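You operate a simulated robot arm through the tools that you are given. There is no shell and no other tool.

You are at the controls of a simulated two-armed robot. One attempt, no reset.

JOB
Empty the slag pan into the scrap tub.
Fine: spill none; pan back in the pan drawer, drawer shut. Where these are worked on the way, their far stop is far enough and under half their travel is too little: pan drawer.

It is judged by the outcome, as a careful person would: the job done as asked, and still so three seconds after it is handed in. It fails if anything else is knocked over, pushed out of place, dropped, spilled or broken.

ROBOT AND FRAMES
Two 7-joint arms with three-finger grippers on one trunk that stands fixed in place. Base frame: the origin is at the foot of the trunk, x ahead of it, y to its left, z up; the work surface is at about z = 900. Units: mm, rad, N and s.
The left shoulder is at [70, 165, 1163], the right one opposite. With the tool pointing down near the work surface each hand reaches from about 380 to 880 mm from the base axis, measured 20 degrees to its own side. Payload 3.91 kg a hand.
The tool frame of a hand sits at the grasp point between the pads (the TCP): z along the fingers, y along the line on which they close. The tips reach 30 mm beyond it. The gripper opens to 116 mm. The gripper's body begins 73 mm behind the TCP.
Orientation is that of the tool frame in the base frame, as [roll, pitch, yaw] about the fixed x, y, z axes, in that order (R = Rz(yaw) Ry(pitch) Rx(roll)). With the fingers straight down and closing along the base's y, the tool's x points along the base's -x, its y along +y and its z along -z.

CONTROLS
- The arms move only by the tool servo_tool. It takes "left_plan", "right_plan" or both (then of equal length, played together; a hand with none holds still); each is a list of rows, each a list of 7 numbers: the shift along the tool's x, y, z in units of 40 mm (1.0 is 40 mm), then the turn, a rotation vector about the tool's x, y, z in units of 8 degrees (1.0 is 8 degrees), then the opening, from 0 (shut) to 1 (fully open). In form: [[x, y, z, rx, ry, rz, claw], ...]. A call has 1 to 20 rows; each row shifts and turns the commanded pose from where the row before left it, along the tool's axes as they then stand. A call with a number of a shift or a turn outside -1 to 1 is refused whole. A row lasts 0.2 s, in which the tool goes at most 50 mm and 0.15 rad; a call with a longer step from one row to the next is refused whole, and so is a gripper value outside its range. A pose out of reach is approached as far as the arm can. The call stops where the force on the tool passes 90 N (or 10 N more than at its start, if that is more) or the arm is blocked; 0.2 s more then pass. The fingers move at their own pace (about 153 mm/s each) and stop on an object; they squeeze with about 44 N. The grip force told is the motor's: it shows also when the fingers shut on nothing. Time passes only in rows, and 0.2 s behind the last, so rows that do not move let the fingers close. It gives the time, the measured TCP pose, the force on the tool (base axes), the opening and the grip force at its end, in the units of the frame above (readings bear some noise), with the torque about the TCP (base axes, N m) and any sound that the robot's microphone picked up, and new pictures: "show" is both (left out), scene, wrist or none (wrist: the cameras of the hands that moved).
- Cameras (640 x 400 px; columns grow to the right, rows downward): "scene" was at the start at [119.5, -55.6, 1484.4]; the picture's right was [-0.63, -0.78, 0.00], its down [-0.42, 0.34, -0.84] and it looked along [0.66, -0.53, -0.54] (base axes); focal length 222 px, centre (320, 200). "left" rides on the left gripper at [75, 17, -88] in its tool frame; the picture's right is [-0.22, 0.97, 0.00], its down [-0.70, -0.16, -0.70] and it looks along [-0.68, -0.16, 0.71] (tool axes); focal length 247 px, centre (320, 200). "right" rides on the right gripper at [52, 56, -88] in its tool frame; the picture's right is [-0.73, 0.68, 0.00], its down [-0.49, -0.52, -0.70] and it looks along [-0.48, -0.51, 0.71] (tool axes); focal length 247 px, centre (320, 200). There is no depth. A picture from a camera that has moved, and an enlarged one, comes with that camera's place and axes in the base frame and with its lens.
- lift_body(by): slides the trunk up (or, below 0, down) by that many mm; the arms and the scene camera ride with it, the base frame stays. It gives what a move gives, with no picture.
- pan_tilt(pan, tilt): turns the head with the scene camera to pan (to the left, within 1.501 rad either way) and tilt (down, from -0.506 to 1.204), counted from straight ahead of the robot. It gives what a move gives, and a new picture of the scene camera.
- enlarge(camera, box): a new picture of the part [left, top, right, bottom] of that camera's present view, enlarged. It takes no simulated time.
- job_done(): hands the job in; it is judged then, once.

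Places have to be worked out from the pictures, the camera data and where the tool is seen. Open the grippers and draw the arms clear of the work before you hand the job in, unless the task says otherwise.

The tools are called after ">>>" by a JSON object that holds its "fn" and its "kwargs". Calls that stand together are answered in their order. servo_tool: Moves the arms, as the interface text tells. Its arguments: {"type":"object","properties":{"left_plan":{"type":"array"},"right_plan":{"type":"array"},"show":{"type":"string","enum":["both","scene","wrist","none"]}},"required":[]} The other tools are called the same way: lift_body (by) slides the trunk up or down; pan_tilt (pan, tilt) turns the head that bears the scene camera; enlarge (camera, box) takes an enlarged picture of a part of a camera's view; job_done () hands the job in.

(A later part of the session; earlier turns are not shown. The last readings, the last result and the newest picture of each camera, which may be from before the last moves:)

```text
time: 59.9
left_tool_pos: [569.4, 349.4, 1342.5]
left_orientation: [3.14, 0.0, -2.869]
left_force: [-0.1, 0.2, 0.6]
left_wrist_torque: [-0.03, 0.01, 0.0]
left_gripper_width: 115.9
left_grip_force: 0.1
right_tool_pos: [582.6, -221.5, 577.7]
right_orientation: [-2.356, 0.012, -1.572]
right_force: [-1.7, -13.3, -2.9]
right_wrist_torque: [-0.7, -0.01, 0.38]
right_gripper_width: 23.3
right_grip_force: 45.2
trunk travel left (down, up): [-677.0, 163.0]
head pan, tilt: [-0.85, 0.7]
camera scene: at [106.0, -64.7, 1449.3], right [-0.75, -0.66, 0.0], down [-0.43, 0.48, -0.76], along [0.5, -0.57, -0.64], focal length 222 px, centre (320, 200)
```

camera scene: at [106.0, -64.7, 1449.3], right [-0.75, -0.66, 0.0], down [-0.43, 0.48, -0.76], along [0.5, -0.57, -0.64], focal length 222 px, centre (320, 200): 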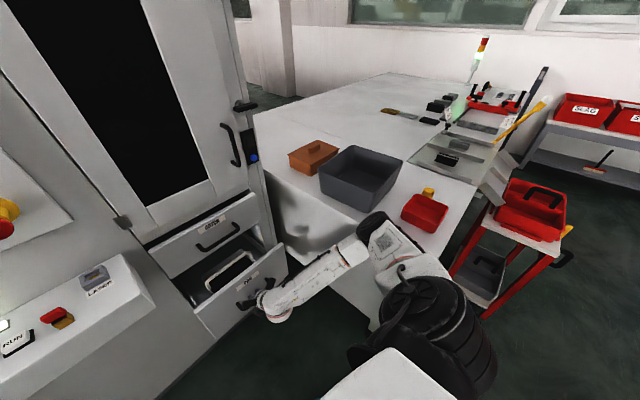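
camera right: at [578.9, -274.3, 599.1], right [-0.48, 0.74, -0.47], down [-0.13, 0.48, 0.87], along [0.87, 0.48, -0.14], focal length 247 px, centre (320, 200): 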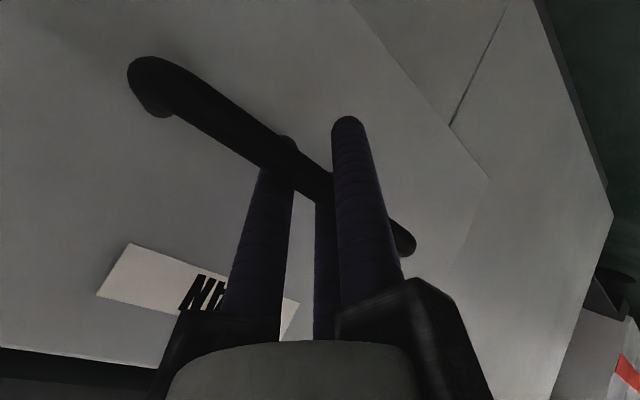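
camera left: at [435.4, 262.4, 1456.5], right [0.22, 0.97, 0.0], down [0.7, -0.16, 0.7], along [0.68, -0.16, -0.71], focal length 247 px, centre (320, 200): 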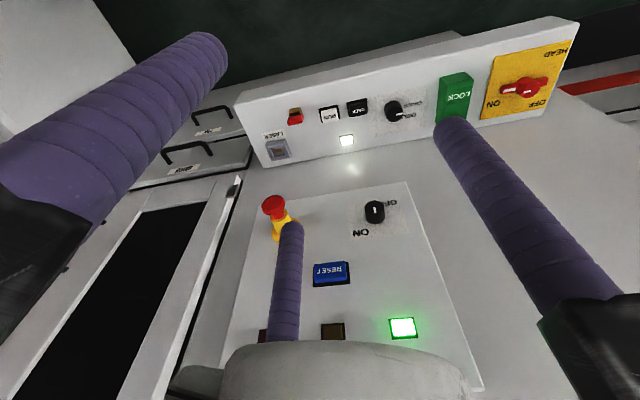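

The drawer is 160 mm open and the pan is visible inside. I pull another 100 mm.

>>> {"fn": "servo_tool", "kwargs": {"right_plan": [[0, 0.35, -0.35, 0, 0, 0, 0], [0, 0.35, -0.35, 0, 0, 0, 0], [0, 0.35, -0.35, 0, 0, 0, 0], [0, 0.35, -0.35, 0, 0, 0, 0], [0, 0.35, -0.35, 0, 0, 0, 0], [0, 0, 0, 0, 0, 0, 0]], "show": "scene"}}

```text
time: 61.3
left_tool_pos: [577.5, 379.1, 1331.9]
left_orientation: [-3.125, -0.01, -2.864]
left_force: [1.5, -0.7, 0.0]
left_wrist_torque: [0.12, 0.13, -0.05]
left_gripper_width: 115.8
left_grip_force: 0.1
right_tool_pos: [496.2, -218.7, 578.8]
right_orientation: [-2.357, -0.022, -1.587]
right_force: [-3.9, -73.7, -17.1]
right_wrist_torque: [0.67, -0.15, -0.08]
right_gripper_width: 23.8
right_grip_force: 45.0
trunk travel left (down, up): [-677.0, 163.0]
head pan, tilt: [-0.85, 0.7]
camera scene: at [136.0, -29.6, 1449.5], right [-0.72, -0.69, 0.02], down [-0.45, 0.45, -0.77], along [0.52, -0.56, -0.64], focal length 222 px, centre (320, 200)
```

scene: 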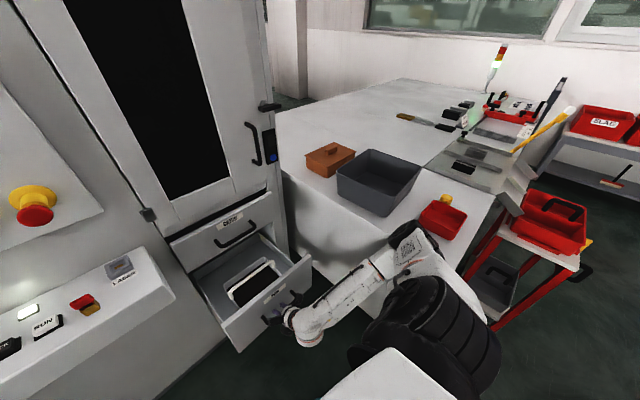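

The trunk shifted again (+30, +34 mm) and the side force rose to -74 N: the elbow is touching the bench edge. I ease forward 50 mm to relieve it.

>>> {"fn": "servo_tool", "kwargs": {"right_plan": [[0, -0.3, 0.3, 0, 0, 0, 0], [0, -0.3, 0.3, 0, 0, 0, 0], [0, -0.3, 0.3, 0, 0, 0, 0], [0, 0, 0, 0, 0, 0, 0]], "show": "scene"}}

```text
time: 61.7
left_tool_pos: [566.9, 360.5, 1337.5]
left_orientation: [-3.124, -0.003, -2.891]
left_force: [-3.6, -1.8, 1.0]
left_wrist_torque: [0.07, -0.3, 0.02]
left_gripper_width: 115.8
left_grip_force: 0.1
right_tool_pos: [489.7, -219.0, 585.6]
right_orientation: [-2.343, -0.002, -1.588]
right_force: [6.4, 25.9, -23.9]
right_wrist_torque: [-1.51, -0.12, -0.46]
right_gripper_width: 23.6
right_grip_force: 44.9
trunk travel left (down, up): [-677.0, 163.0]
head pan, tilt: [-0.85, 0.7]
stopped in row 1 (right hand): the arm was blocked; the commanded pose is now the measured one
camera scene: at [145.1, -20.7, 1450.0], right [-0.69, -0.73, 0.01], down [-0.47, 0.43, -0.77], along [0.56, -0.54, -0.63], focal length 222 px, centre (320, 200)
```

scene: 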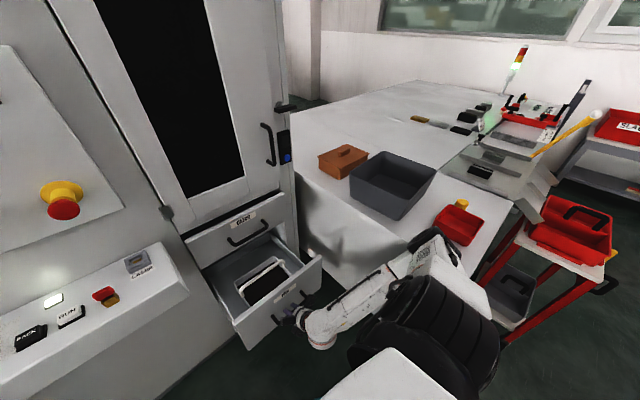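

The arm is blocked again with the trunk pushed ~40 mm. Before any move I enlarge the view to find exactly what the arm is touching.

>>> {"fn": "enlarge", "kwargs": {"camera": "scene", "box": [330, 180, 530, 340]}}

>>> {"fn": "enlarge", "kwargs": {"camera": "left", "box": [0, 0, 640, 400]}}

>>> {"fn": "enlarge", "kwargs": {"camera": "scene", "box": [190, 200, 350, 350]}}

```text
2.50 times, centred on (430, 260) of scene
camera zoom: at [145.1, -20.7, 1450.0], right [-0.69, -0.73, 0.01], down [-0.47, 0.43, -0.77], along [0.56, -0.54, -0.63], focal length 556 px, centre (45, 50)
```

zoom: 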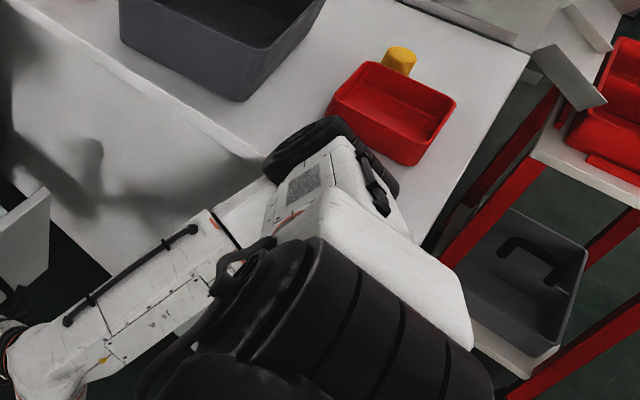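

```text
1.00 times, centred on (320, 200) of left (not enlarged: the box is as wide or as high as the picture)
camera zoom: at [490.6, 360.1, 1427.6], right [-0.03, 1.0, -0.02], down [0.71, 0.03, 0.7], along [0.7, 0.01, -0.71], focal length 247 px, centre (320, 200)
```

zoom: 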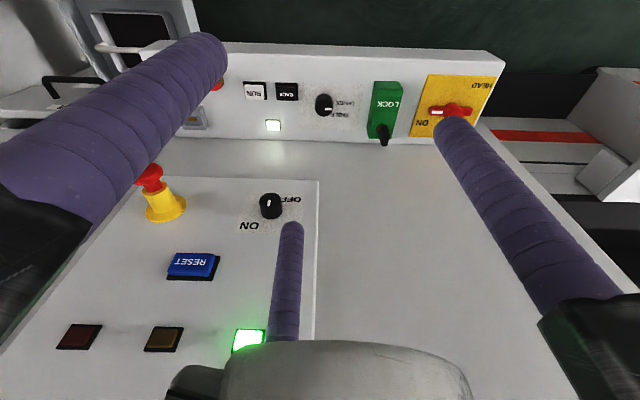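

```text
2.67 times, centred on (270, 275) of scene
camera zoom: at [145.1, -20.7, 1450.0], right [-0.69, -0.73, 0.01], down [-0.47, 0.43, -0.77], along [0.56, -0.54, -0.63], focal length 593 px, centre (453, 0)
```

zoom: 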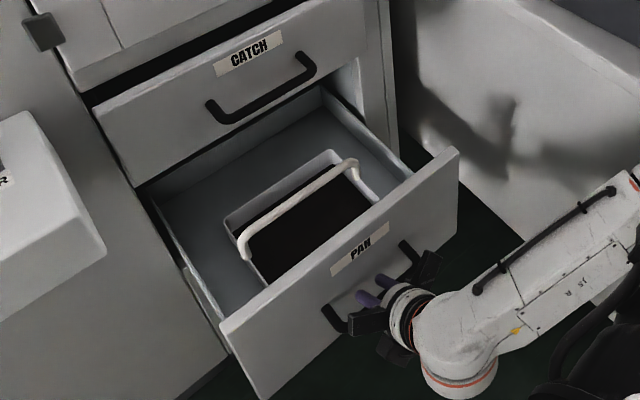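

The elbow wheel is jammed on the bench edge beside the red bin; the pan in the drawer has a white bail handle. I open the fingers so the hand no longer couples to the drawer, then raise the trunk to unload the elbow.

>>> {"fn": "servo_tool", "kwargs": {"right_plan": [[0, 0, 0, 0, 0, 0, 0.7]], "show": "both"}}

```text
time: 62.0
left_tool_pos: [574.3, 284.2, 1337.9]
left_orientation: [-3.129, -0.009, -3.007]
left_force: [-0.2, -1.5, 0.7]
left_wrist_torque: [-0.01, -0.01, 0.0]
left_gripper_width: 116.0
left_grip_force: 0.1
right_tool_pos: [487.3, -258.8, 619.6]
right_orientation: [-2.241, 0.021, -1.664]
right_force: [0.4, 0.4, 2.1]
right_wrist_torque: [0.04, 0.24, 0.04]
right_gripper_width: 81.1
right_grip_force: 0.0
trunk travel left (down, up): [-677.0, 163.0]
head pan, tilt: [-0.85, 0.7]
stopped in row 1 (right hand): the arm was blocked; the commanded pose is now the measured one
camera scene: at [174.8, -25.0, 1451.3], right [-0.67, -0.74, 0.02], down [-0.48, 0.42, -0.77], along [0.56, -0.53, -0.64], focal length 222 px, centre (320, 200)
camera right: at [379.5, -303.1, 628.6], right [-0.35, 0.78, -0.52], down [-0.18, 0.49, 0.85], along [0.92, 0.39, -0.03], focal length 247 px, centre (320, 200)
```

scene: 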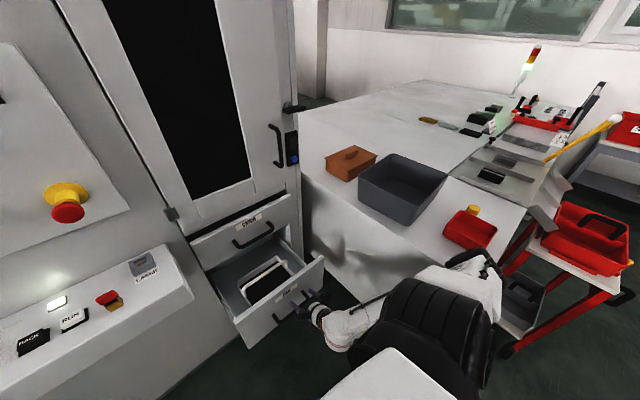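
right: 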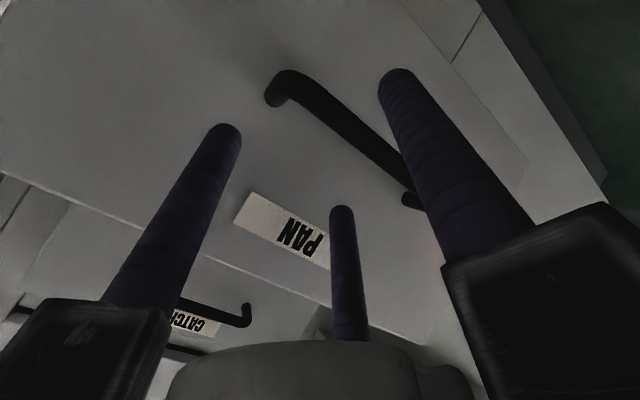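

The hand is off the handle and the drawer stays open. The trunk is still displaced by the jammed elbow, so I raise the trunk now to unload it.

>>> {"fn": "lift_body", "kwargs": {"by": 60}}

>>> {"fn": "pan_tilt", "kwargs": {"pan": -0.9, "tilt": 0.75}}

```text
time: 62.4
left_tool_pos: [531.9, 153.7, 1345.3]
left_orientation: [3.127, -0.003, 3.092]
left_force: [2.3, -6.1, -0.6]
left_wrist_torque: [0.64, 0.2, 0.01]
left_gripper_width: 116.0
left_grip_force: 0.1
right_tool_pos: [367.7, -334.5, 619.8]
right_orientation: [-2.248, 0.002, -1.864]
right_force: [0.6, 0.1, -2.8]
right_wrist_torque: [0.04, -0.08, 0.12]
right_gripper_width: 81.1
right_grip_force: 0.1
trunk travel left (down, up): [-681.0, 159.0]
head pan, tilt: [-0.85, 0.7]
stopped: the arm was blocked; the commanded pose is now the measured one
```

```text
time: 63.0
left_tool_pos: [537.3, 194.8, 1349.0]
left_orientation: [3.133, 0.002, -3.121]
left_force: [-1.1, -1.9, 0.5]
left_wrist_torque: [0.23, -0.07, 0.0]
left_gripper_width: 116.1
left_grip_force: 0.1
right_tool_pos: [402.5, -319.5, 619.1]
right_orientation: [-2.23, 0.053, -1.783]
right_force: [-0.8, -0.4, -0.1]
right_wrist_torque: [0.05, -0.05, 0.07]
right_gripper_width: 81.1
right_grip_force: 0.1
trunk travel left (down, up): [-681.0, 159.0]
head pan, tilt: [-0.901, 0.75]
camera scene: at [99.6, -73.8, 1449.4], right [-0.79, -0.62, 0.0], down [-0.42, 0.54, -0.73], along [0.45, -0.57, -0.69], focal length 222 px, centre (320, 200)
```

scene: 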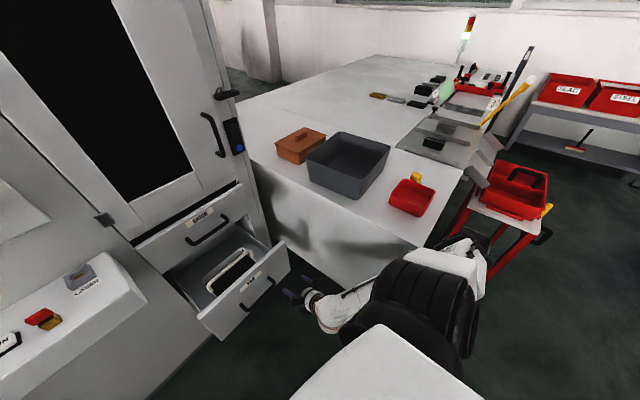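

The trunk is almost back at nominal and the elbow now hangs free behind the bench's near end. I raise the trunk to lift the elbow well above bench height.

>>> {"fn": "lift_body", "kwargs": {"by": 100}}

>>> {"fn": "pan_tilt", "kwargs": {"pan": -0.9, "tilt": 0.8}}

```text
time: 64.3
left_tool_pos: [535.9, 206.6, 1449.2]
left_orientation: [3.139, 0.001, -3.119]
left_force: [0.0, -0.5, 0.5]
left_wrist_torque: [-0.02, 0.04, 0.02]
left_gripper_width: 115.9
left_grip_force: 0.1
right_tool_pos: [400.3, -313.9, 723.2]
right_orientation: [-2.227, 0.045, -1.782]
right_force: [0.5, 0.7, 0.2]
right_wrist_torque: [0.01, 0.02, -0.02]
right_gripper_width: 81.2
right_grip_force: 0.1
trunk travel left (down, up): [-781.0, 59.0]
head pan, tilt: [-0.901, 0.75]
```

```text
time: 64.9
left_tool_pos: [536.0, 205.6, 1448.3]
left_orientation: [3.139, 0.002, -3.117]
left_force: [0.3, 0.3, 0.3]
left_wrist_torque: [0.0, 0.01, -0.01]
left_gripper_width: 116.0
left_grip_force: 0.1
right_tool_pos: [400.8, -314.2, 721.9]
right_orientation: [-2.228, 0.047, -1.782]
right_force: [-0.8, -0.8, 0.1]
right_wrist_torque: [-0.01, -0.02, 0.01]
right_gripper_width: 81.1
right_grip_force: 0.1
trunk travel left (down, up): [-781.0, 59.0]
head pan, tilt: [-0.901, 0.799]
camera scene: at [100.1, -62.6, 1546.0], right [-0.78, -0.62, 0.0], down [-0.45, 0.56, -0.7], along [0.43, -0.55, -0.72], focal length 222 px, centre (320, 200)
```

scene: 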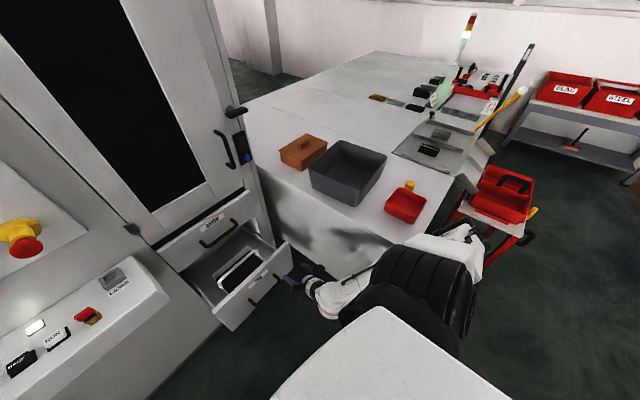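

All nominal and free. I raise the right hand about 250 mm straight up from its low, folded pose.

>>> {"fn": "servo_tool", "kwargs": {"right_plan": [[0, -0.7, -0.55, 0, 0, 0, 0.7], [0, -0.7, -0.55, 0, 0, 0, 0.7], [0, -0.7, -0.55, 0, 0, 0, 0.7], [0, -0.7, -0.55, 0, 0, 0, 0.7], [0, -0.7, -0.55, 0, 0, 0, 0.7], [0, -0.7, -0.55, 0, 0, 0, 0.7], [0, -0.7, -0.55, 0, 0, 0, 0.7], [0, 0, 0, 0, 0, 0, 0.7]], "show": "scene"}}

```text
time: 66.7
left_tool_pos: [535.4, 205.3, 1449.2]
left_orientation: [3.137, 0.001, -3.119]
left_force: [-0.4, -0.6, 0.1]
left_wrist_torque: [0.02, 0.0, -0.02]
left_gripper_width: 116.0
left_grip_force: 0.0
right_tool_pos: [451.4, -343.1, 902.4]
right_orientation: [-2.228, 0.046, -1.783]
right_force: [0.6, 0.0, -0.8]
right_wrist_torque: [-0.01, 0.0, 0.0]
right_gripper_width: 81.0
right_grip_force: 0.0
right hand out of reach, approached as far as the arm can: row 4, 5, 6, 7
trunk travel left (down, up): [-781.0, 59.0]
head pan, tilt: [-0.901, 0.799]
camera scene: at [99.7, -63.0, 1545.9], right [-0.78, -0.62, 0.0], down [-0.45, 0.56, -0.7], along [0.43, -0.55, -0.72], focal length 222 px, centre (320, 200)
```

scene: 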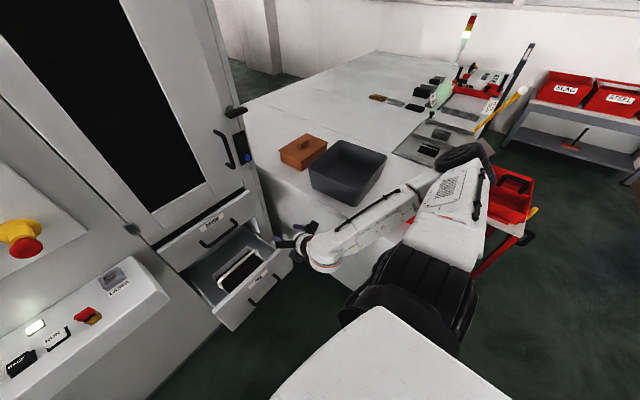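

The arm is near a wrist limit in this attitude. I turn the hand back to pointing down, which restores a comfortable posture.

>>> {"fn": "servo_tool", "kwargs": {"right_plan": [[0, 0, 0, -1, 0, 0, 0.7], [0, 0, 0, -1, 0, 0, 0.7], [0, 0, 0, -1, 0, 0, 0.7], [0, 0, 0, -1, 0, 0, 0.7], [0, 0, 0, -1, 0, 0, 0.7], [0, 0, 0, -1, 0, 0, 0.7], [0, 0, 0, -0.5, 0, 0, 0.7], [0, 0, 0, 0, 0, 0, 0.7]], "show": "scene"}}

```text
time: 68.5
left_tool_pos: [536.3, 205.7, 1449.5]
left_orientation: [3.14, 0.0, -3.12]
left_force: [0.3, -0.2, -0.5]
left_wrist_torque: [-0.02, -0.03, 0.02]
left_gripper_width: 115.8
left_grip_force: 0.1
right_tool_pos: [450.5, -340.8, 903.6]
right_orientation: [-3.134, 0.048, -1.783]
right_force: [-0.7, 0.2, 0.0]
right_wrist_torque: [0.04, 0.02, 0.05]
right_gripper_width: 81.2
right_grip_force: 0.1
trunk travel left (down, up): [-781.0, 59.0]
head pan, tilt: [-0.901, 0.799]
camera scene: at [99.5, -62.8, 1546.0], right [-0.78, -0.62, 0.0], down [-0.45, 0.56, -0.7], along [0.43, -0.55, -0.72], focal length 222 px, centre (320, 200)
```

scene: 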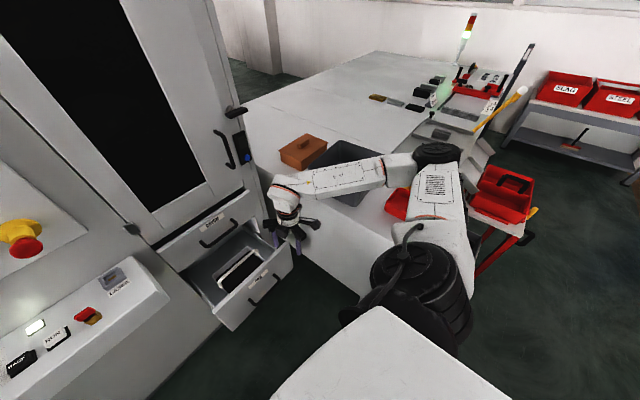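

The hand points down again at [450, -341, 904]. I trim its yaw and tilt, and use the wrist and scene cameras to study the pan in the open drawer.

>>> {"fn": "servo_tool", "kwargs": {"right_plan": [[0, 0, 0, 0, 0.34, -0.76, 0.7], [0, 0, 0, 0, 0, -0.76, 0.7], [0, 0, 0, 0, 0, 0, 0.7]], "show": "wrist"}}

>>> {"fn": "enlarge", "kwargs": {"camera": "scene", "box": [150, 190, 310, 340]}}

>>> {"fn": "enlarge", "kwargs": {"camera": "scene", "box": [260, 110, 480, 250]}}

```text
time: 69.3
left_tool_pos: [536.5, 206.7, 1449.7]
left_orientation: [3.138, 0.003, -3.118]
left_force: [0.2, -0.1, 0.0]
left_wrist_torque: [-0.01, 0.01, 0.02]
left_gripper_width: 116.0
left_grip_force: 0.0
right_tool_pos: [448.9, -342.0, 902.1]
right_orientation: [-3.132, -0.003, -1.571]
right_force: [-0.2, -0.6, 0.7]
right_wrist_torque: [0.01, -0.01, -0.04]
right_gripper_width: 81.0
right_grip_force: 0.0
trunk travel left (down, up): [-781.0, 59.0]
head pan, tilt: [-0.901, 0.799]
camera right: at [391.9, -393.3, 990.2], right [-0.68, 0.73, -0.01], down [0.52, 0.49, 0.7], along [0.52, 0.47, -0.71], focal length 247 px, centre (320, 200)
```

right: 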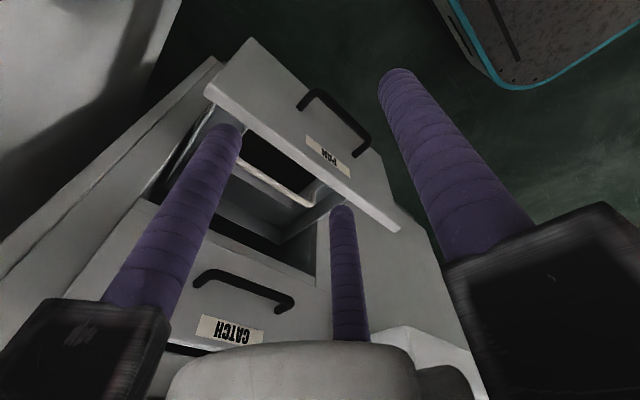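

```text
2.67 times, centred on (230, 265) of scene
camera zoom: at [99.9, -63.0, 1545.9], right [-0.78, -0.62, 0.0], down [-0.45, 0.56, -0.7], along [0.43, -0.55, -0.72], focal length 593 px, centre (560, 27)
```

zoom: 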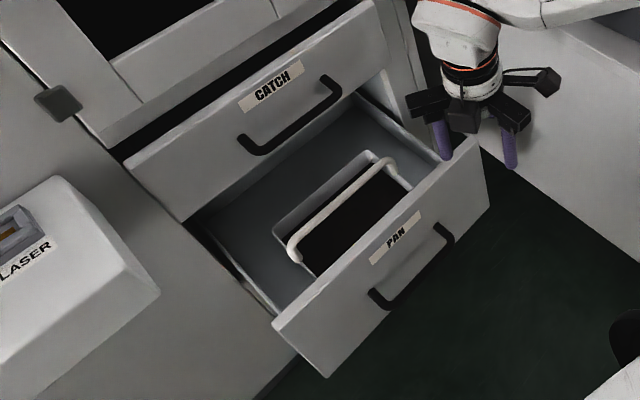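

```text
2.86 times, centred on (370, 180) of scene
camera zoom: at [99.9, -63.0, 1545.9], right [-0.78, -0.62, 0.0], down [-0.45, 0.56, -0.7], along [0.43, -0.55, -0.72], focal length 635 px, centre (177, 257)
```

zoom: 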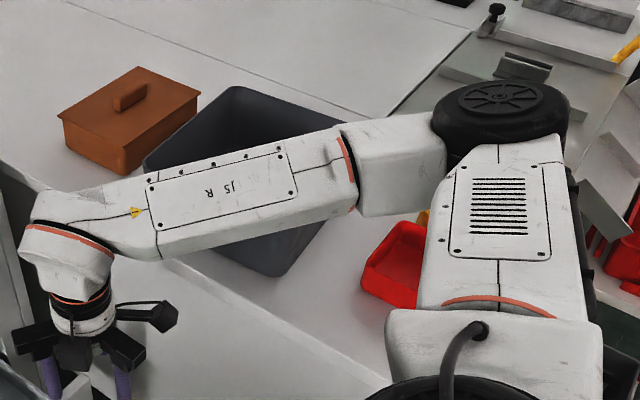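

The pan sits right behind the drawer front with its white loop handle spanning left-right. I enlarge the wrist view to triangulate the handle.

>>> {"fn": "enlarge", "kwargs": {"camera": "right", "box": [180, 100, 420, 260]}}

```text
2.50 times, centred on (300, 180) of right
camera zoom: at [391.9, -393.3, 990.2], right [-0.68, 0.73, -0.01], down [0.52, 0.49, 0.7], along [0.52, 0.47, -0.71], focal length 617 px, centre (370, 250)
```

zoom: 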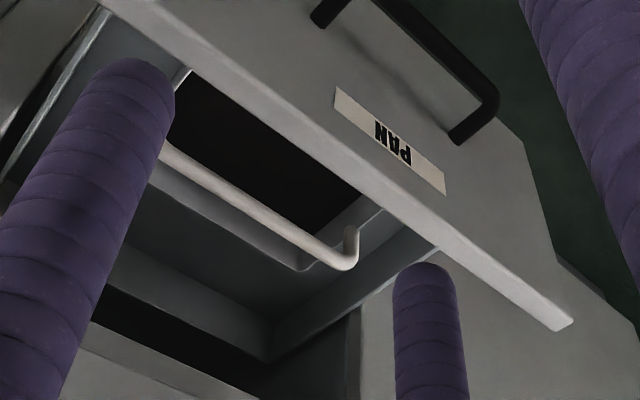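

From two views the pan's handle bar lies at about x 729, y -123…-328, z 570, still partly beneath the CATCH handle, so the drawer must come out further. I'll grip the drawer front's top edge from above (vertical hand keeps the elbow high). First I move over it.

>>> {"fn": "servo_tool", "kwargs": {"right_plan": [[-0.58, -0.72, 0, 0, 0, 0, 1], [-0.58, -0.72, 0, 0, 0, 0, 1], [-0.58, -0.72, 0, 0, 0, 0, 1], [-0.58, -0.72, 0, 0, 0, 0, 1], [-0.58, -0.72, 0, 0, 0, 0, 1], [0, 0, 0, 0, 0, 0, 1]], "show": "both"}}

```text
time: 70.7
left_tool_pos: [535.1, 205.4, 1448.8]
left_orientation: [3.137, 0.004, -3.12]
left_force: [0.3, 1.4, 0.3]
left_wrist_torque: [0.03, -0.03, -0.01]
left_gripper_width: 116.0
left_grip_force: 0.1
right_tool_pos: [593.4, -223.7, 904.3]
right_orientation: [-3.131, -0.003, -1.572]
right_force: [0.1, 0.3, 0.9]
right_wrist_torque: [0.02, 0.0, -0.01]
right_gripper_width: 116.1
right_grip_force: 0.0
trunk travel left (down, up): [-781.0, 59.0]
head pan, tilt: [-0.901, 0.799]
camera scene: at [99.0, -63.7, 1546.0], right [-0.78, -0.62, 0.0], down [-0.45, 0.56, -0.7], along [0.43, -0.55, -0.72], focal length 222 px, centre (320, 200)
camera right: at [536.2, -276.0, 992.1], right [-0.68, 0.73, -0.01], down [0.52, 0.49, 0.7], along [0.52, 0.47, -0.71], focal length 247 px, centre (320, 200)
```

scene: 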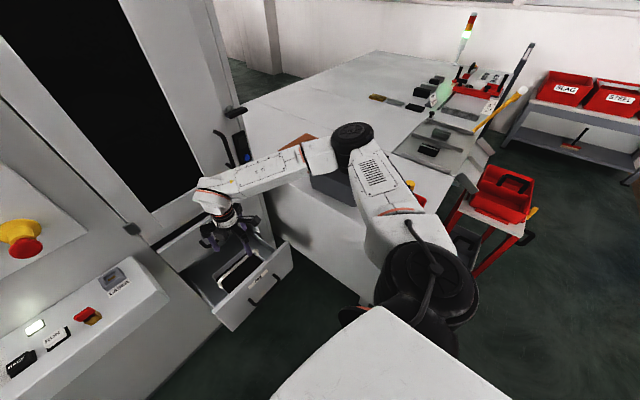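
right: 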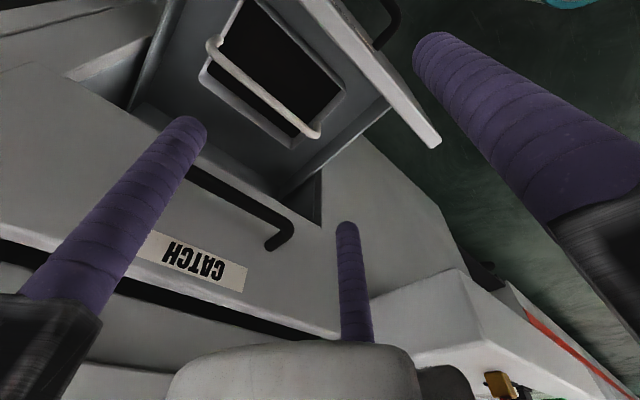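

Excellent view: the pan is about 160 × 200 mm (x 637–796, y -128…-330) with its handle bar across the middle. I enlarge to locate the drawer front's top edge exactly before going down over it.

>>> {"fn": "enlarge", "kwargs": {"camera": "right", "box": [190, 0, 450, 160]}}

>>> {"fn": "enlarge", "kwargs": {"camera": "scene", "box": [170, 170, 310, 340]}}

```text
2.46 times, centred on (320, 80) of right
camera zoom: at [536.2, -276.0, 992.1], right [-0.68, 0.73, -0.01], down [0.52, 0.49, 0.7], along [0.52, 0.47, -0.71], focal length 608 px, centre (320, 495)
```

zoom: 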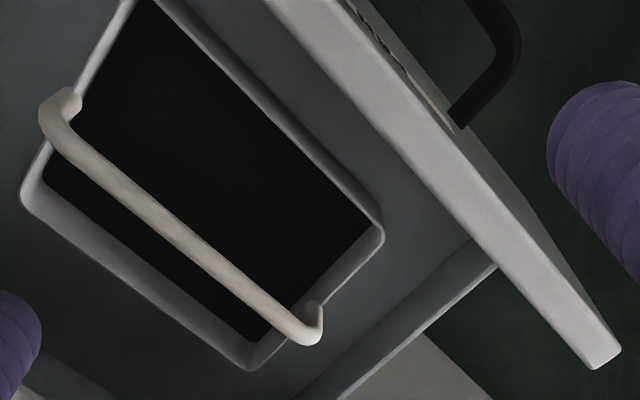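

```text
2.35 times, centred on (240, 255) of scene
camera zoom: at [99.0, -63.7, 1546.0], right [-0.78, -0.62, 0.0], down [-0.45, 0.56, -0.7], along [0.43, -0.55, -0.72], focal length 523 px, centre (508, 71)
```

zoom: 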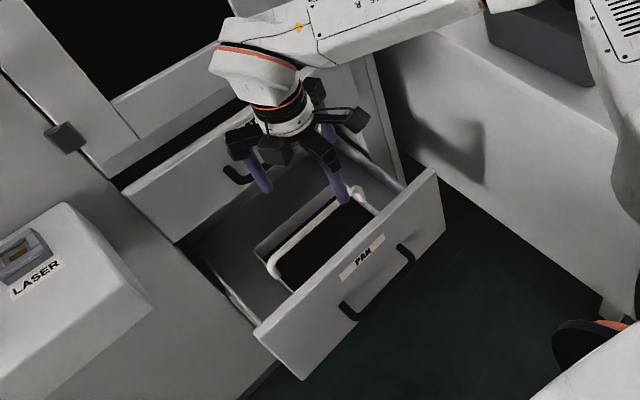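

The drawer front's top is at z≈700, x≈555–572. I shift back 13 mm and lower the open hand so its fingers straddle that top edge.

>>> {"fn": "servo_tool", "kwargs": {"right_plan": [[0, 0.33, 0.6, 0, 0, 0, 1], [0, 0, 1, 0, 0, 0, 1], [0, 0, 1, 0, 0, 0, 1], [0, 0, 1, 0, 0, 0, 1], [0, 0, 0.7, 0, 0, 0, 1], [0, 0, 0.4, 0, 0, 0, 1], [0, 0, 0, 0, 0, 0, 1]], "show": "both"}}

```text
time: 72.3
left_tool_pos: [535.8, 205.2, 1449.8]
left_orientation: [3.141, 0.001, -3.121]
left_force: [0.4, -0.1, 0.4]
left_wrist_torque: [-0.03, -0.03, 0.01]
left_gripper_width: 115.7
left_grip_force: 0.0
right_tool_pos: [580.6, -224.0, 715.5]
right_orientation: [-3.132, -0.004, -1.57]
right_force: [-0.1, -0.7, -1.0]
right_wrist_torque: [0.0, 0.01, -0.02]
right_gripper_width: 116.4
right_grip_force: 0.1
trunk travel left (down, up): [-781.0, 59.0]
head pan, tilt: [-0.901, 0.799]
camera scene: at [99.8, -62.8, 1546.0], right [-0.78, -0.62, 0.0], down [-0.45, 0.56, -0.7], along [0.43, -0.55, -0.72], focal length 222 px, centre (320, 200)
camera right: at [523.0, -276.1, 803.4], right [-0.68, 0.73, -0.01], down [0.52, 0.49, 0.7], along [0.52, 0.47, -0.71], focal length 247 px, centre (320, 200)
```

scene: 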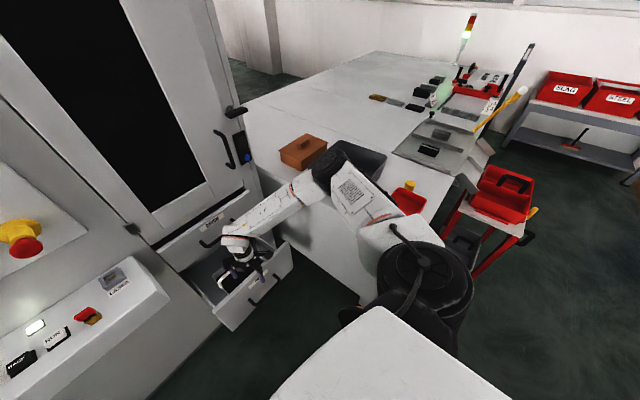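
right: 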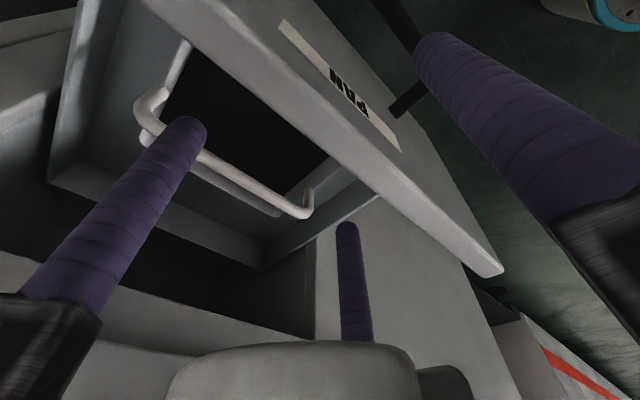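

The prongs straddle the drawer front. I go down 10 mm more and close on the panel.

>>> {"fn": "servo_tool", "kwargs": {"right_plan": [[0, 0, 0.3, 0, 0, 0, 1], [0, 0, 0, 0, 0, 0, 0.6], [0, 0, 0, 0, 0, 0, 0.3], [0, 0, 0, 0, 0, 0, 0.0], [0, 0, 0, 0, 0, 0, 0.0], [0, 0, 0, 0, 0, 0, 0.0]], "show": "both"}}

```text
time: 73.7
left_tool_pos: [535.5, 205.9, 1449.5]
left_orientation: [3.14, 0.004, -3.118]
left_force: [0.5, 0.1, 0.2]
left_wrist_torque: [-0.02, -0.04, -0.01]
left_gripper_width: 116.1
left_grip_force: 0.0
right_tool_pos: [580.1, -226.0, 704.0]
right_orientation: [-3.131, -0.002, -1.572]
right_force: [-3.7, -1.3, 3.6]
right_wrist_torque: [-0.04, 0.5, 0.07]
right_gripper_width: 31.7
right_grip_force: 45.0
trunk travel left (down, up): [-781.0, 59.0]
head pan, tilt: [-0.901, 0.799]
camera scene: at [99.1, -62.8, 1546.0], right [-0.78, -0.62, 0.0], down [-0.45, 0.56, -0.7], along [0.43, -0.55, -0.72], focal length 222 px, centre (320, 200)
camera right: at [523.3, -277.1, 792.2], right [-0.68, 0.73, -0.01], down [0.52, 0.49, 0.7], along [0.52, 0.47, -0.71], focal length 247 px, centre (320, 200)
```

scene: 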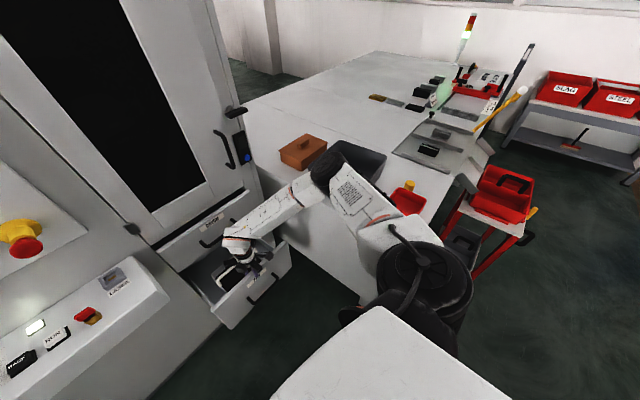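
right: 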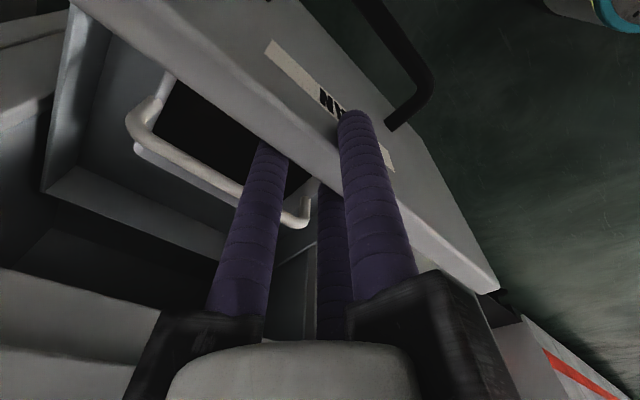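

The panel is gripped (31.7 mm). I pull it back by 75 mm (-X) and watch forces and the trunk.

>>> {"fn": "servo_tool", "kwargs": {"right_plan": [[0, 0.45, 0, 0, 0, 0, 0], [0, 0.45, 0, 0, 0, 0, 0], [0, 0.45, 0, 0, 0, 0, 0], [0, 0.45, 0, 0, 0, 0, 0], [0, 0, 0, 0, 0, 0, 0]], "show": "scene"}}

```text
time: 74.9
left_tool_pos: [536.5, 205.4, 1449.4]
left_orientation: [3.138, 0.002, -3.118]
left_force: [-0.3, 0.3, 1.0]
left_wrist_torque: [0.0, -0.02, 0.02]
left_gripper_width: 115.8
left_grip_force: 0.1
right_tool_pos: [509.8, -225.2, 704.3]
right_orientation: [-3.134, -0.004, -1.57]
right_force: [-1.2, -0.8, -3.3]
right_wrist_torque: [-0.34, 0.23, -0.08]
right_gripper_width: 31.6
right_grip_force: 44.9
trunk travel left (down, up): [-781.0, 59.0]
head pan, tilt: [-0.901, 0.799]
camera scene: at [100.2, -62.8, 1545.9], right [-0.78, -0.62, 0.0], down [-0.45, 0.56, -0.7], along [0.43, -0.55, -0.72], focal length 222 px, centre (320, 200)
```

scene: 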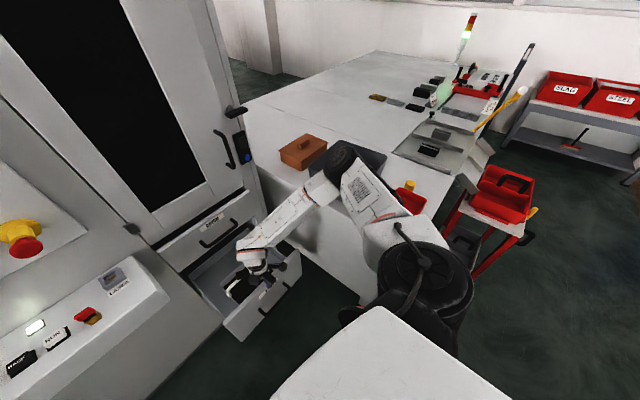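

Smooth, 70 mm more (about 310 mm open), trunk unmoved. I pull a further 70 mm.

>>> {"fn": "servo_tool", "kwargs": {"right_plan": [[0, 0.45, 0, 0, 0, 0, 0], [0, 0.45, 0, 0, 0, 0, 0], [0, 0.45, 0, 0, 0, 0, 0], [0, 0.45, 0, 0, 0, 0, 0], [0, 0, 0, 0, 0, 0, 0]], "show": "scene"}}

```text
time: 76.1
left_tool_pos: [541.7, 204.2, 1444.1]
left_orientation: [3.139, -0.003, -3.124]
left_force: [-0.7, 0.4, 0.4]
left_wrist_torque: [0.01, -0.05, -0.01]
left_gripper_width: 116.2
left_grip_force: 0.1
right_tool_pos: [464.3, -225.6, 707.2]
right_orientation: [-3.082, 0.0, -1.569]
right_force: [55.0, 23.2, -64.3]
right_wrist_torque: [0.35, -0.09, -0.03]
right_gripper_width: 33.2
right_grip_force: 45.1
trunk travel left (down, up): [-781.0, 59.0]
head pan, tilt: [-0.901, 0.799]
stopped in row 5 (right hand): the force on the tool passed its limit at 96 N (the readings are from after the stop); the commanded pose is now the measured one
camera scene: at [108.9, -62.1, 1543.9], right [-0.78, -0.62, 0.0], down [-0.45, 0.56, -0.69], along [0.43, -0.55, -0.72], focal length 222 px, centre (320, 200)
```

scene: 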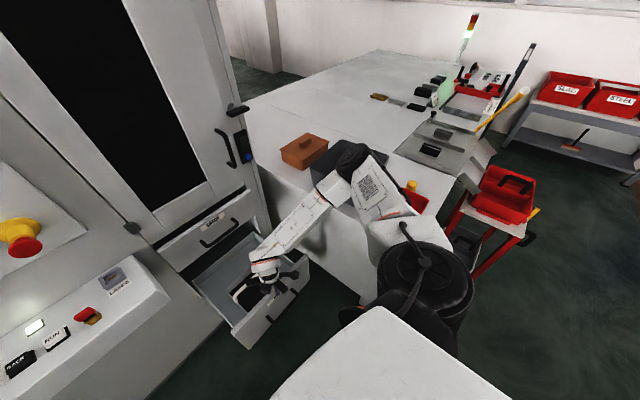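

The drawer hit its far stop (x≈464 for the grip, about 355 mm total travel). I release the panel by opening the fingers.

>>> {"fn": "servo_tool", "kwargs": {"right_plan": [[0, 0, 0, 0, 0, 0, 0.6], [0, 0, 0, 0, 0, 0, 1], [0, 0, 0, 0, 0, 0, 1]], "show": "both"}}

```text
time: 76.9
left_tool_pos: [536.8, 205.8, 1448.7]
left_orientation: [3.14, 0.004, -3.12]
left_force: [-0.1, -0.6, -0.1]
left_wrist_torque: [0.0, 0.0, 0.01]
left_gripper_width: 116.0
left_grip_force: 0.1
right_tool_pos: [454.4, -225.4, 709.2]
right_orientation: [-3.097, -0.001, -1.573]
right_force: [0.8, 0.6, -0.3]
right_wrist_torque: [-0.04, -0.03, 0.01]
right_gripper_width: 115.9
right_grip_force: 0.1
trunk travel left (down, up): [-781.0, 59.0]
head pan, tilt: [-0.901, 0.799]
camera scene: at [100.4, -62.4, 1546.0], right [-0.78, -0.62, 0.0], down [-0.45, 0.56, -0.7], along [0.43, -0.55, -0.72], focal length 222 px, centre (320, 200)
camera right: at [393.6, -278.0, 795.3], right [-0.68, 0.73, -0.03], down [0.49, 0.49, 0.72], along [0.55, 0.47, -0.69], focal length 247 px, centre (320, 200)
```

scene: 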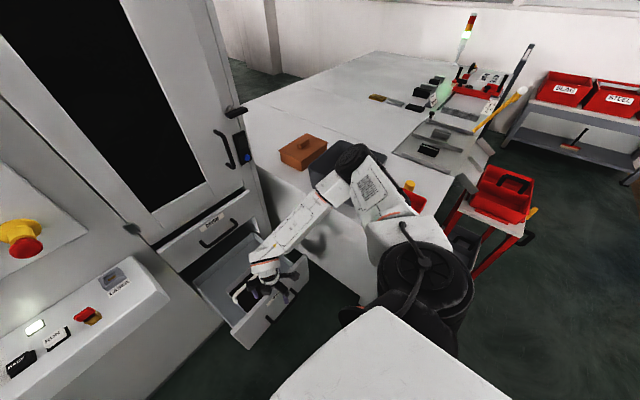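
right: 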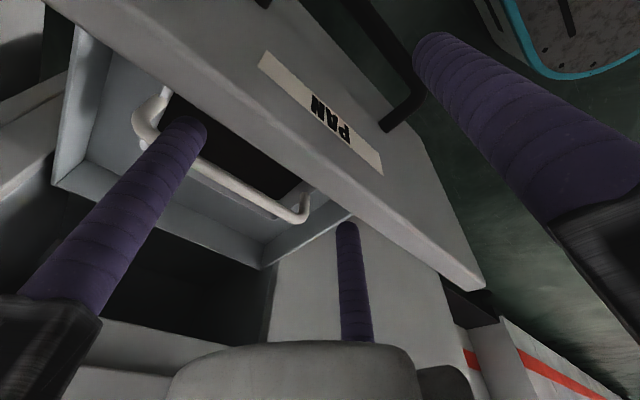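

The drawer stays at its far stop; the pan's bar should now be near [604, -226, 570]. I raise the hand, level it, and move above the bar for a look straight at the pan and its contents.

>>> {"fn": "servo_tool", "kwargs": {"right_plan": [[0, 0, -1, 0, 0, 0, 1], [0, 0, -1, -0.32, 0, 0, 1], [0, 0, -1, 0, 0, 0, 1], [0, -1, -0.5, 0, 0, 0, 1], [0, -1, 0, 0, 0, 0, 1], [0, -1, 0, 0, 0, 0, 1], [0, 0, 0, 0, 0, 0, 1]], "show": "both"}}

```text
time: 78.5
left_tool_pos: [534.9, 204.6, 1449.0]
left_orientation: [3.139, 0.003, -3.124]
left_force: [0.0, 0.3, -0.6]
left_wrist_torque: [0.04, 0.0, -0.03]
left_gripper_width: 116.1
left_grip_force: 0.1
right_tool_pos: [568.2, -226.7, 850.8]
right_orientation: [-3.138, 0.001, -1.573]
right_force: [-0.7, 0.3, 0.3]
right_wrist_torque: [0.05, -0.03, 0.0]
right_gripper_width: 116.0
right_grip_force: 0.0
trunk travel left (down, up): [-781.0, 59.0]
head pan, tilt: [-0.901, 0.799]
camera scene: at [99.4, -63.0, 1546.0], right [-0.78, -0.62, 0.0], down [-0.45, 0.56, -0.7], along [0.43, -0.55, -0.72], focal length 222 px, centre (320, 200)
camera right: at [511.0, -278.4, 937.9], right [-0.68, 0.73, 0.0], down [0.52, 0.49, 0.7], along [0.52, 0.48, -0.71], focal length 247 px, centre (320, 200)
```

scene: 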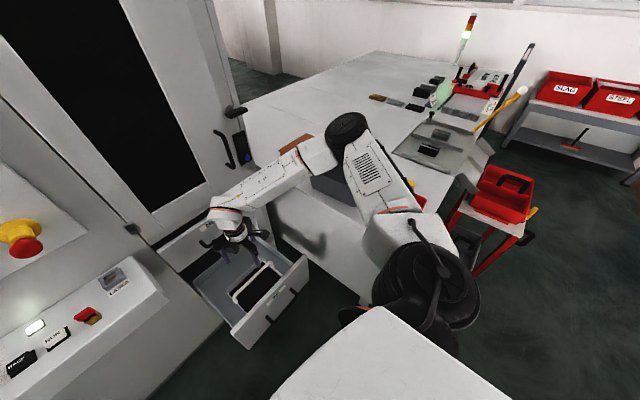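
right: 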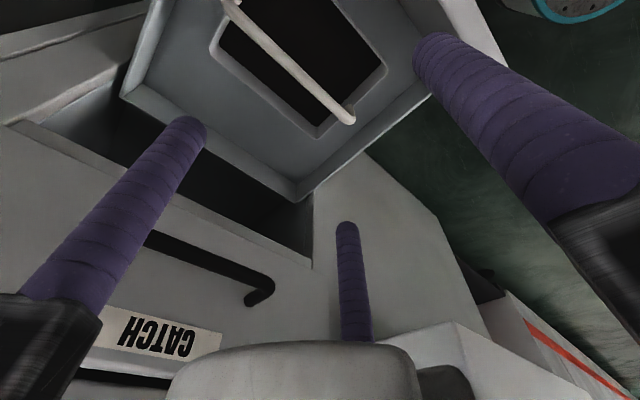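

I zoom in on both views to triangulate the handle bar at its new place and to see what is in the pan.

>>> {"fn": "enlarge", "kwargs": {"camera": "right", "box": [120, 0, 440, 200]}}

>>> {"fn": "enlarge", "kwargs": {"camera": "scene", "box": [180, 210, 320, 350]}}

```text
2.00 times, centred on (280, 100) of right
camera zoom: at [511.0, -278.4, 937.9], right [-0.68, 0.73, 0.0], down [0.52, 0.49, 0.7], along [0.52, 0.48, -0.71], focal length 494 px, centre (400, 400)
```

zoom: 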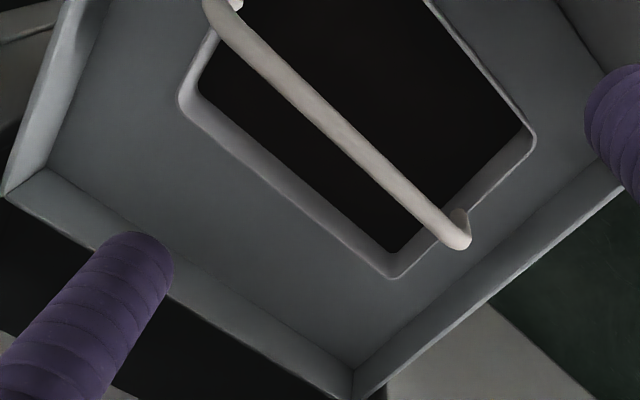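

```text
2.86 times, centred on (250, 280) of scene
camera zoom: at [99.4, -63.0, 1546.0], right [-0.78, -0.62, 0.0], down [-0.45, 0.56, -0.7], along [0.43, -0.55, -0.72], focal length 635 px, centre (520, -29)
```

zoom: 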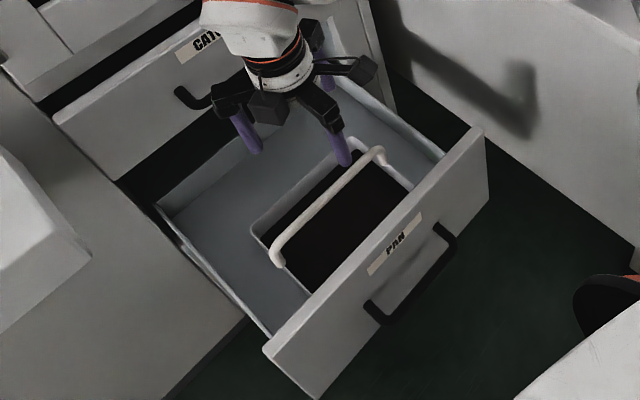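

The bar is about 20 mm thick at x≈612, z≈578 (28 mm above the rim), centre y≈-226; the slag lies ~45 mm below the rim. I open to 80 mm and descend vertically over the bar's middle.

>>> {"fn": "servo_tool", "kwargs": {"right_plan": [[0, -0.7, 0, 0, 0, 0, 0.69], [0, -0.65, 0.5, 0, 0, 0, 0.69], [0, 0, 1, 0, 0, 0, 0.69], [0, 0, 1, 0, 0, 0, 0.69], [0, 0, 1, 0, 0, 0, 0.69], [0, 0, 1, 0, 0, 0, 0.69], [0, 0, 0.8, 0, 0, 0, 0.69], [0, 0, 0, 0, 0, 0, 0.69]], "show": "both"}}

```text
time: 80.3
left_tool_pos: [535.9, 205.7, 1449.0]
left_orientation: [3.137, 0.0, -3.122]
left_force: [-0.5, -0.8, -1.1]
left_wrist_torque: [-0.02, 0.0, -0.02]
left_gripper_width: 116.1
left_grip_force: 0.1
right_tool_pos: [622.8, -226.5, 637.9]
right_orientation: [-3.138, 0.001, -1.572]
right_force: [0.7, 0.8, -0.7]
right_wrist_torque: [0.0, -0.01, 0.01]
right_gripper_width: 80.2
right_grip_force: 0.0
trunk travel left (down, up): [-781.0, 59.0]
head pan, tilt: [-0.901, 0.799]
camera scene: at [99.7, -62.7, 1546.0], right [-0.78, -0.62, 0.0], down [-0.45, 0.56, -0.7], along [0.43, -0.55, -0.72], focal length 222 px, centre (320, 200)
camera right: at [565.9, -279.5, 726.1], right [-0.68, 0.73, 0.0], down [0.52, 0.49, 0.7], along [0.52, 0.48, -0.71], focal length 247 px, centre (320, 200)
```

scene: 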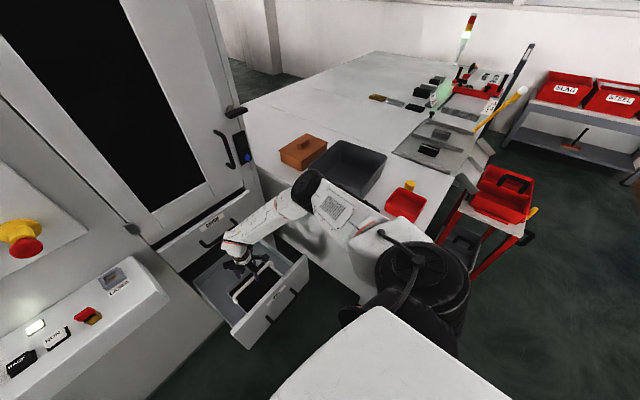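
right: 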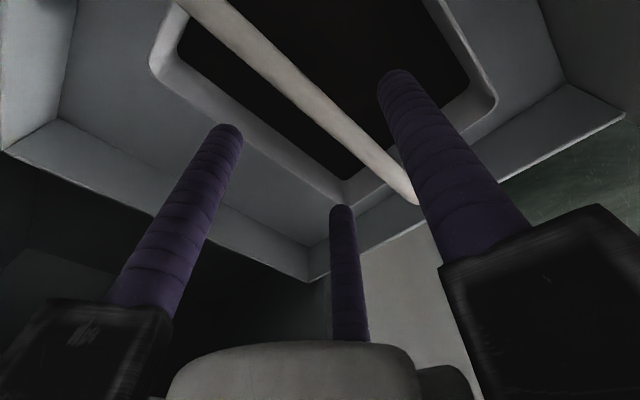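

The bar lies right on the expected line between the prongs. I descend the last 62 mm and close on it.

>>> {"fn": "servo_tool", "kwargs": {"right_plan": [[0, 0, 0.6, 0, 0, 0, 0.69], [0, 0, 0.6, 0, 0, 0, 0.69], [0, 0, 0.35, 0, 0, 0, 0.69], [0, 0, 0, 0, 0, 0, 0.69], [0, 0, 0, 0, 0, 0, 0.4], [0, 0, 0, 0, 0, 0, 0.1], [0, 0, 0, 0, 0, 0, 0.0], [0, 0, 0, 0, 0, 0, 0.0]], "show": "both"}}

```text
time: 82.1
left_tool_pos: [536.0, 205.6, 1448.7]
left_orientation: [3.137, 0.002, -3.123]
left_force: [0.5, -0.1, -0.3]
left_wrist_torque: [0.0, 0.04, 0.03]
left_gripper_width: 116.2
left_grip_force: 0.1
right_tool_pos: [625.6, -226.9, 575.8]
right_orientation: [-3.138, -0.002, -1.573]
right_force: [-2.2, -0.1, -0.3]
right_wrist_torque: [-0.05, -0.01, 0.09]
right_gripper_width: 25.6
right_grip_force: 43.5
trunk travel left (down, up): [-781.0, 59.0]
head pan, tilt: [-0.901, 0.799]
camera scene: at [100.2, -62.8, 1545.9], right [-0.78, -0.62, 0.0], down [-0.45, 0.56, -0.7], along [0.43, -0.55, -0.72], focal length 222 px, centre (320, 200)
camera right: at [568.1, -279.7, 665.4], right [-0.68, 0.73, 0.0], down [0.52, 0.49, 0.7], along [0.52, 0.48, -0.71], focal length 247 px, centre (320, 200)
```

scene: 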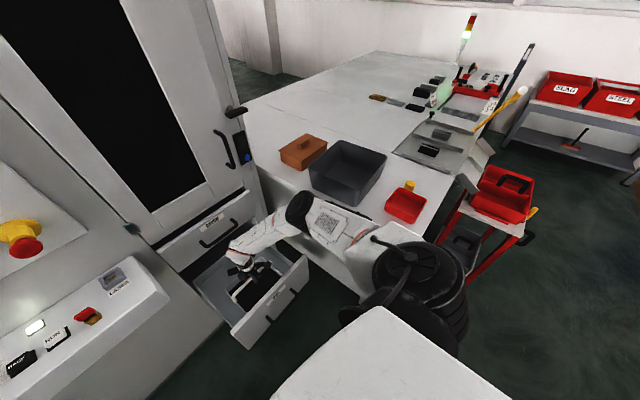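
right: 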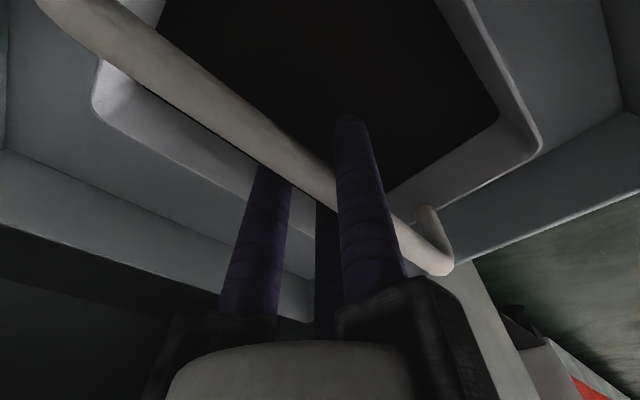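

The bar is gripped (25.6 mm, 43.5 N). I lift gently 30 mm to feel the weight.

>>> {"fn": "servo_tool", "kwargs": {"right_plan": [[0, 0, -0.25, 0, 0, 0, 0], [0, 0, -0.25, 0, 0, 0, 0], [0, 0, -0.25, 0, 0, 0, 0], [0, 0, 0, 0, 0, 0, 0]], "show": "both"}}

```text
time: 83.1
left_tool_pos: [536.1, 204.7, 1448.6]
left_orientation: [3.138, 0.002, -3.122]
left_force: [-0.3, -0.3, -0.4]
left_wrist_torque: [-0.02, 0.0, -0.03]
left_gripper_width: 116.0
left_grip_force: 0.1
right_tool_pos: [625.0, -227.9, 606.5]
right_orientation: [-3.139, 0.001, -1.572]
right_force: [-0.6, -0.6, -5.7]
right_wrist_torque: [0.0, -0.05, 0.0]
right_gripper_width: 25.3
right_grip_force: 44.0
trunk travel left (down, up): [-781.0, 59.0]
head pan, tilt: [-0.901, 0.799]
camera scene: at [100.8, -63.0, 1545.9], right [-0.78, -0.62, 0.0], down [-0.45, 0.56, -0.7], along [0.43, -0.55, -0.72], focal length 222 px, centre (320, 200)
camera right: at [568.3, -279.9, 694.7], right [-0.68, 0.73, 0.0], down [0.52, 0.49, 0.7], along [0.52, 0.48, -0.71], focal length 247 px, centre (320, 200)
```

scene: 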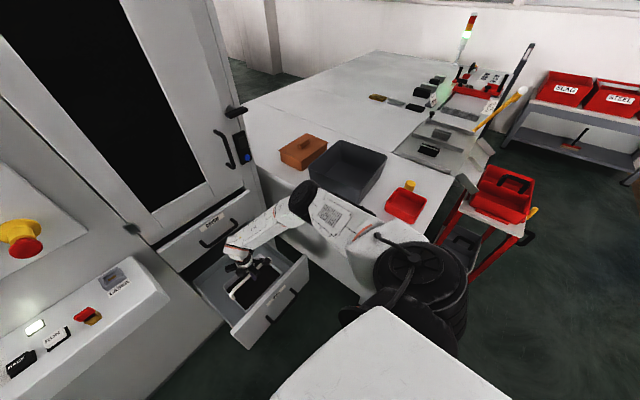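
right: 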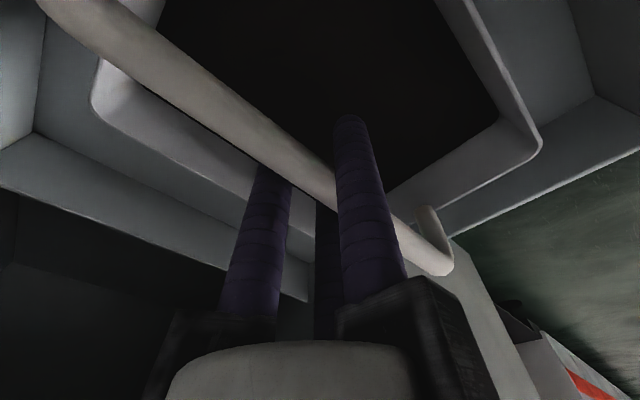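

The pan with slag weighs only about 0.58 kg and hangs level. Before carrying, I enlarge the tub to fix its rim position.

>>> {"fn": "enlarge", "kwargs": {"camera": "scene", "box": [260, 120, 420, 230]}}

```text
3.64 times, centred on (340, 175) of scene
camera zoom: at [100.8, -63.0, 1545.9], right [-0.78, -0.62, 0.0], down [-0.45, 0.56, -0.7], along [0.43, -0.55, -0.72], focal length 808 px, centre (247, 291)
```

zoom: 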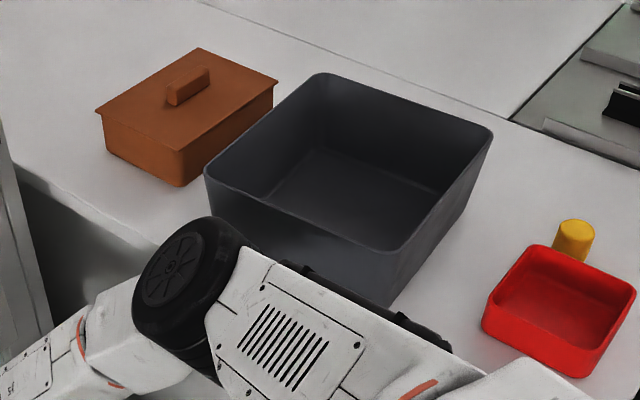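

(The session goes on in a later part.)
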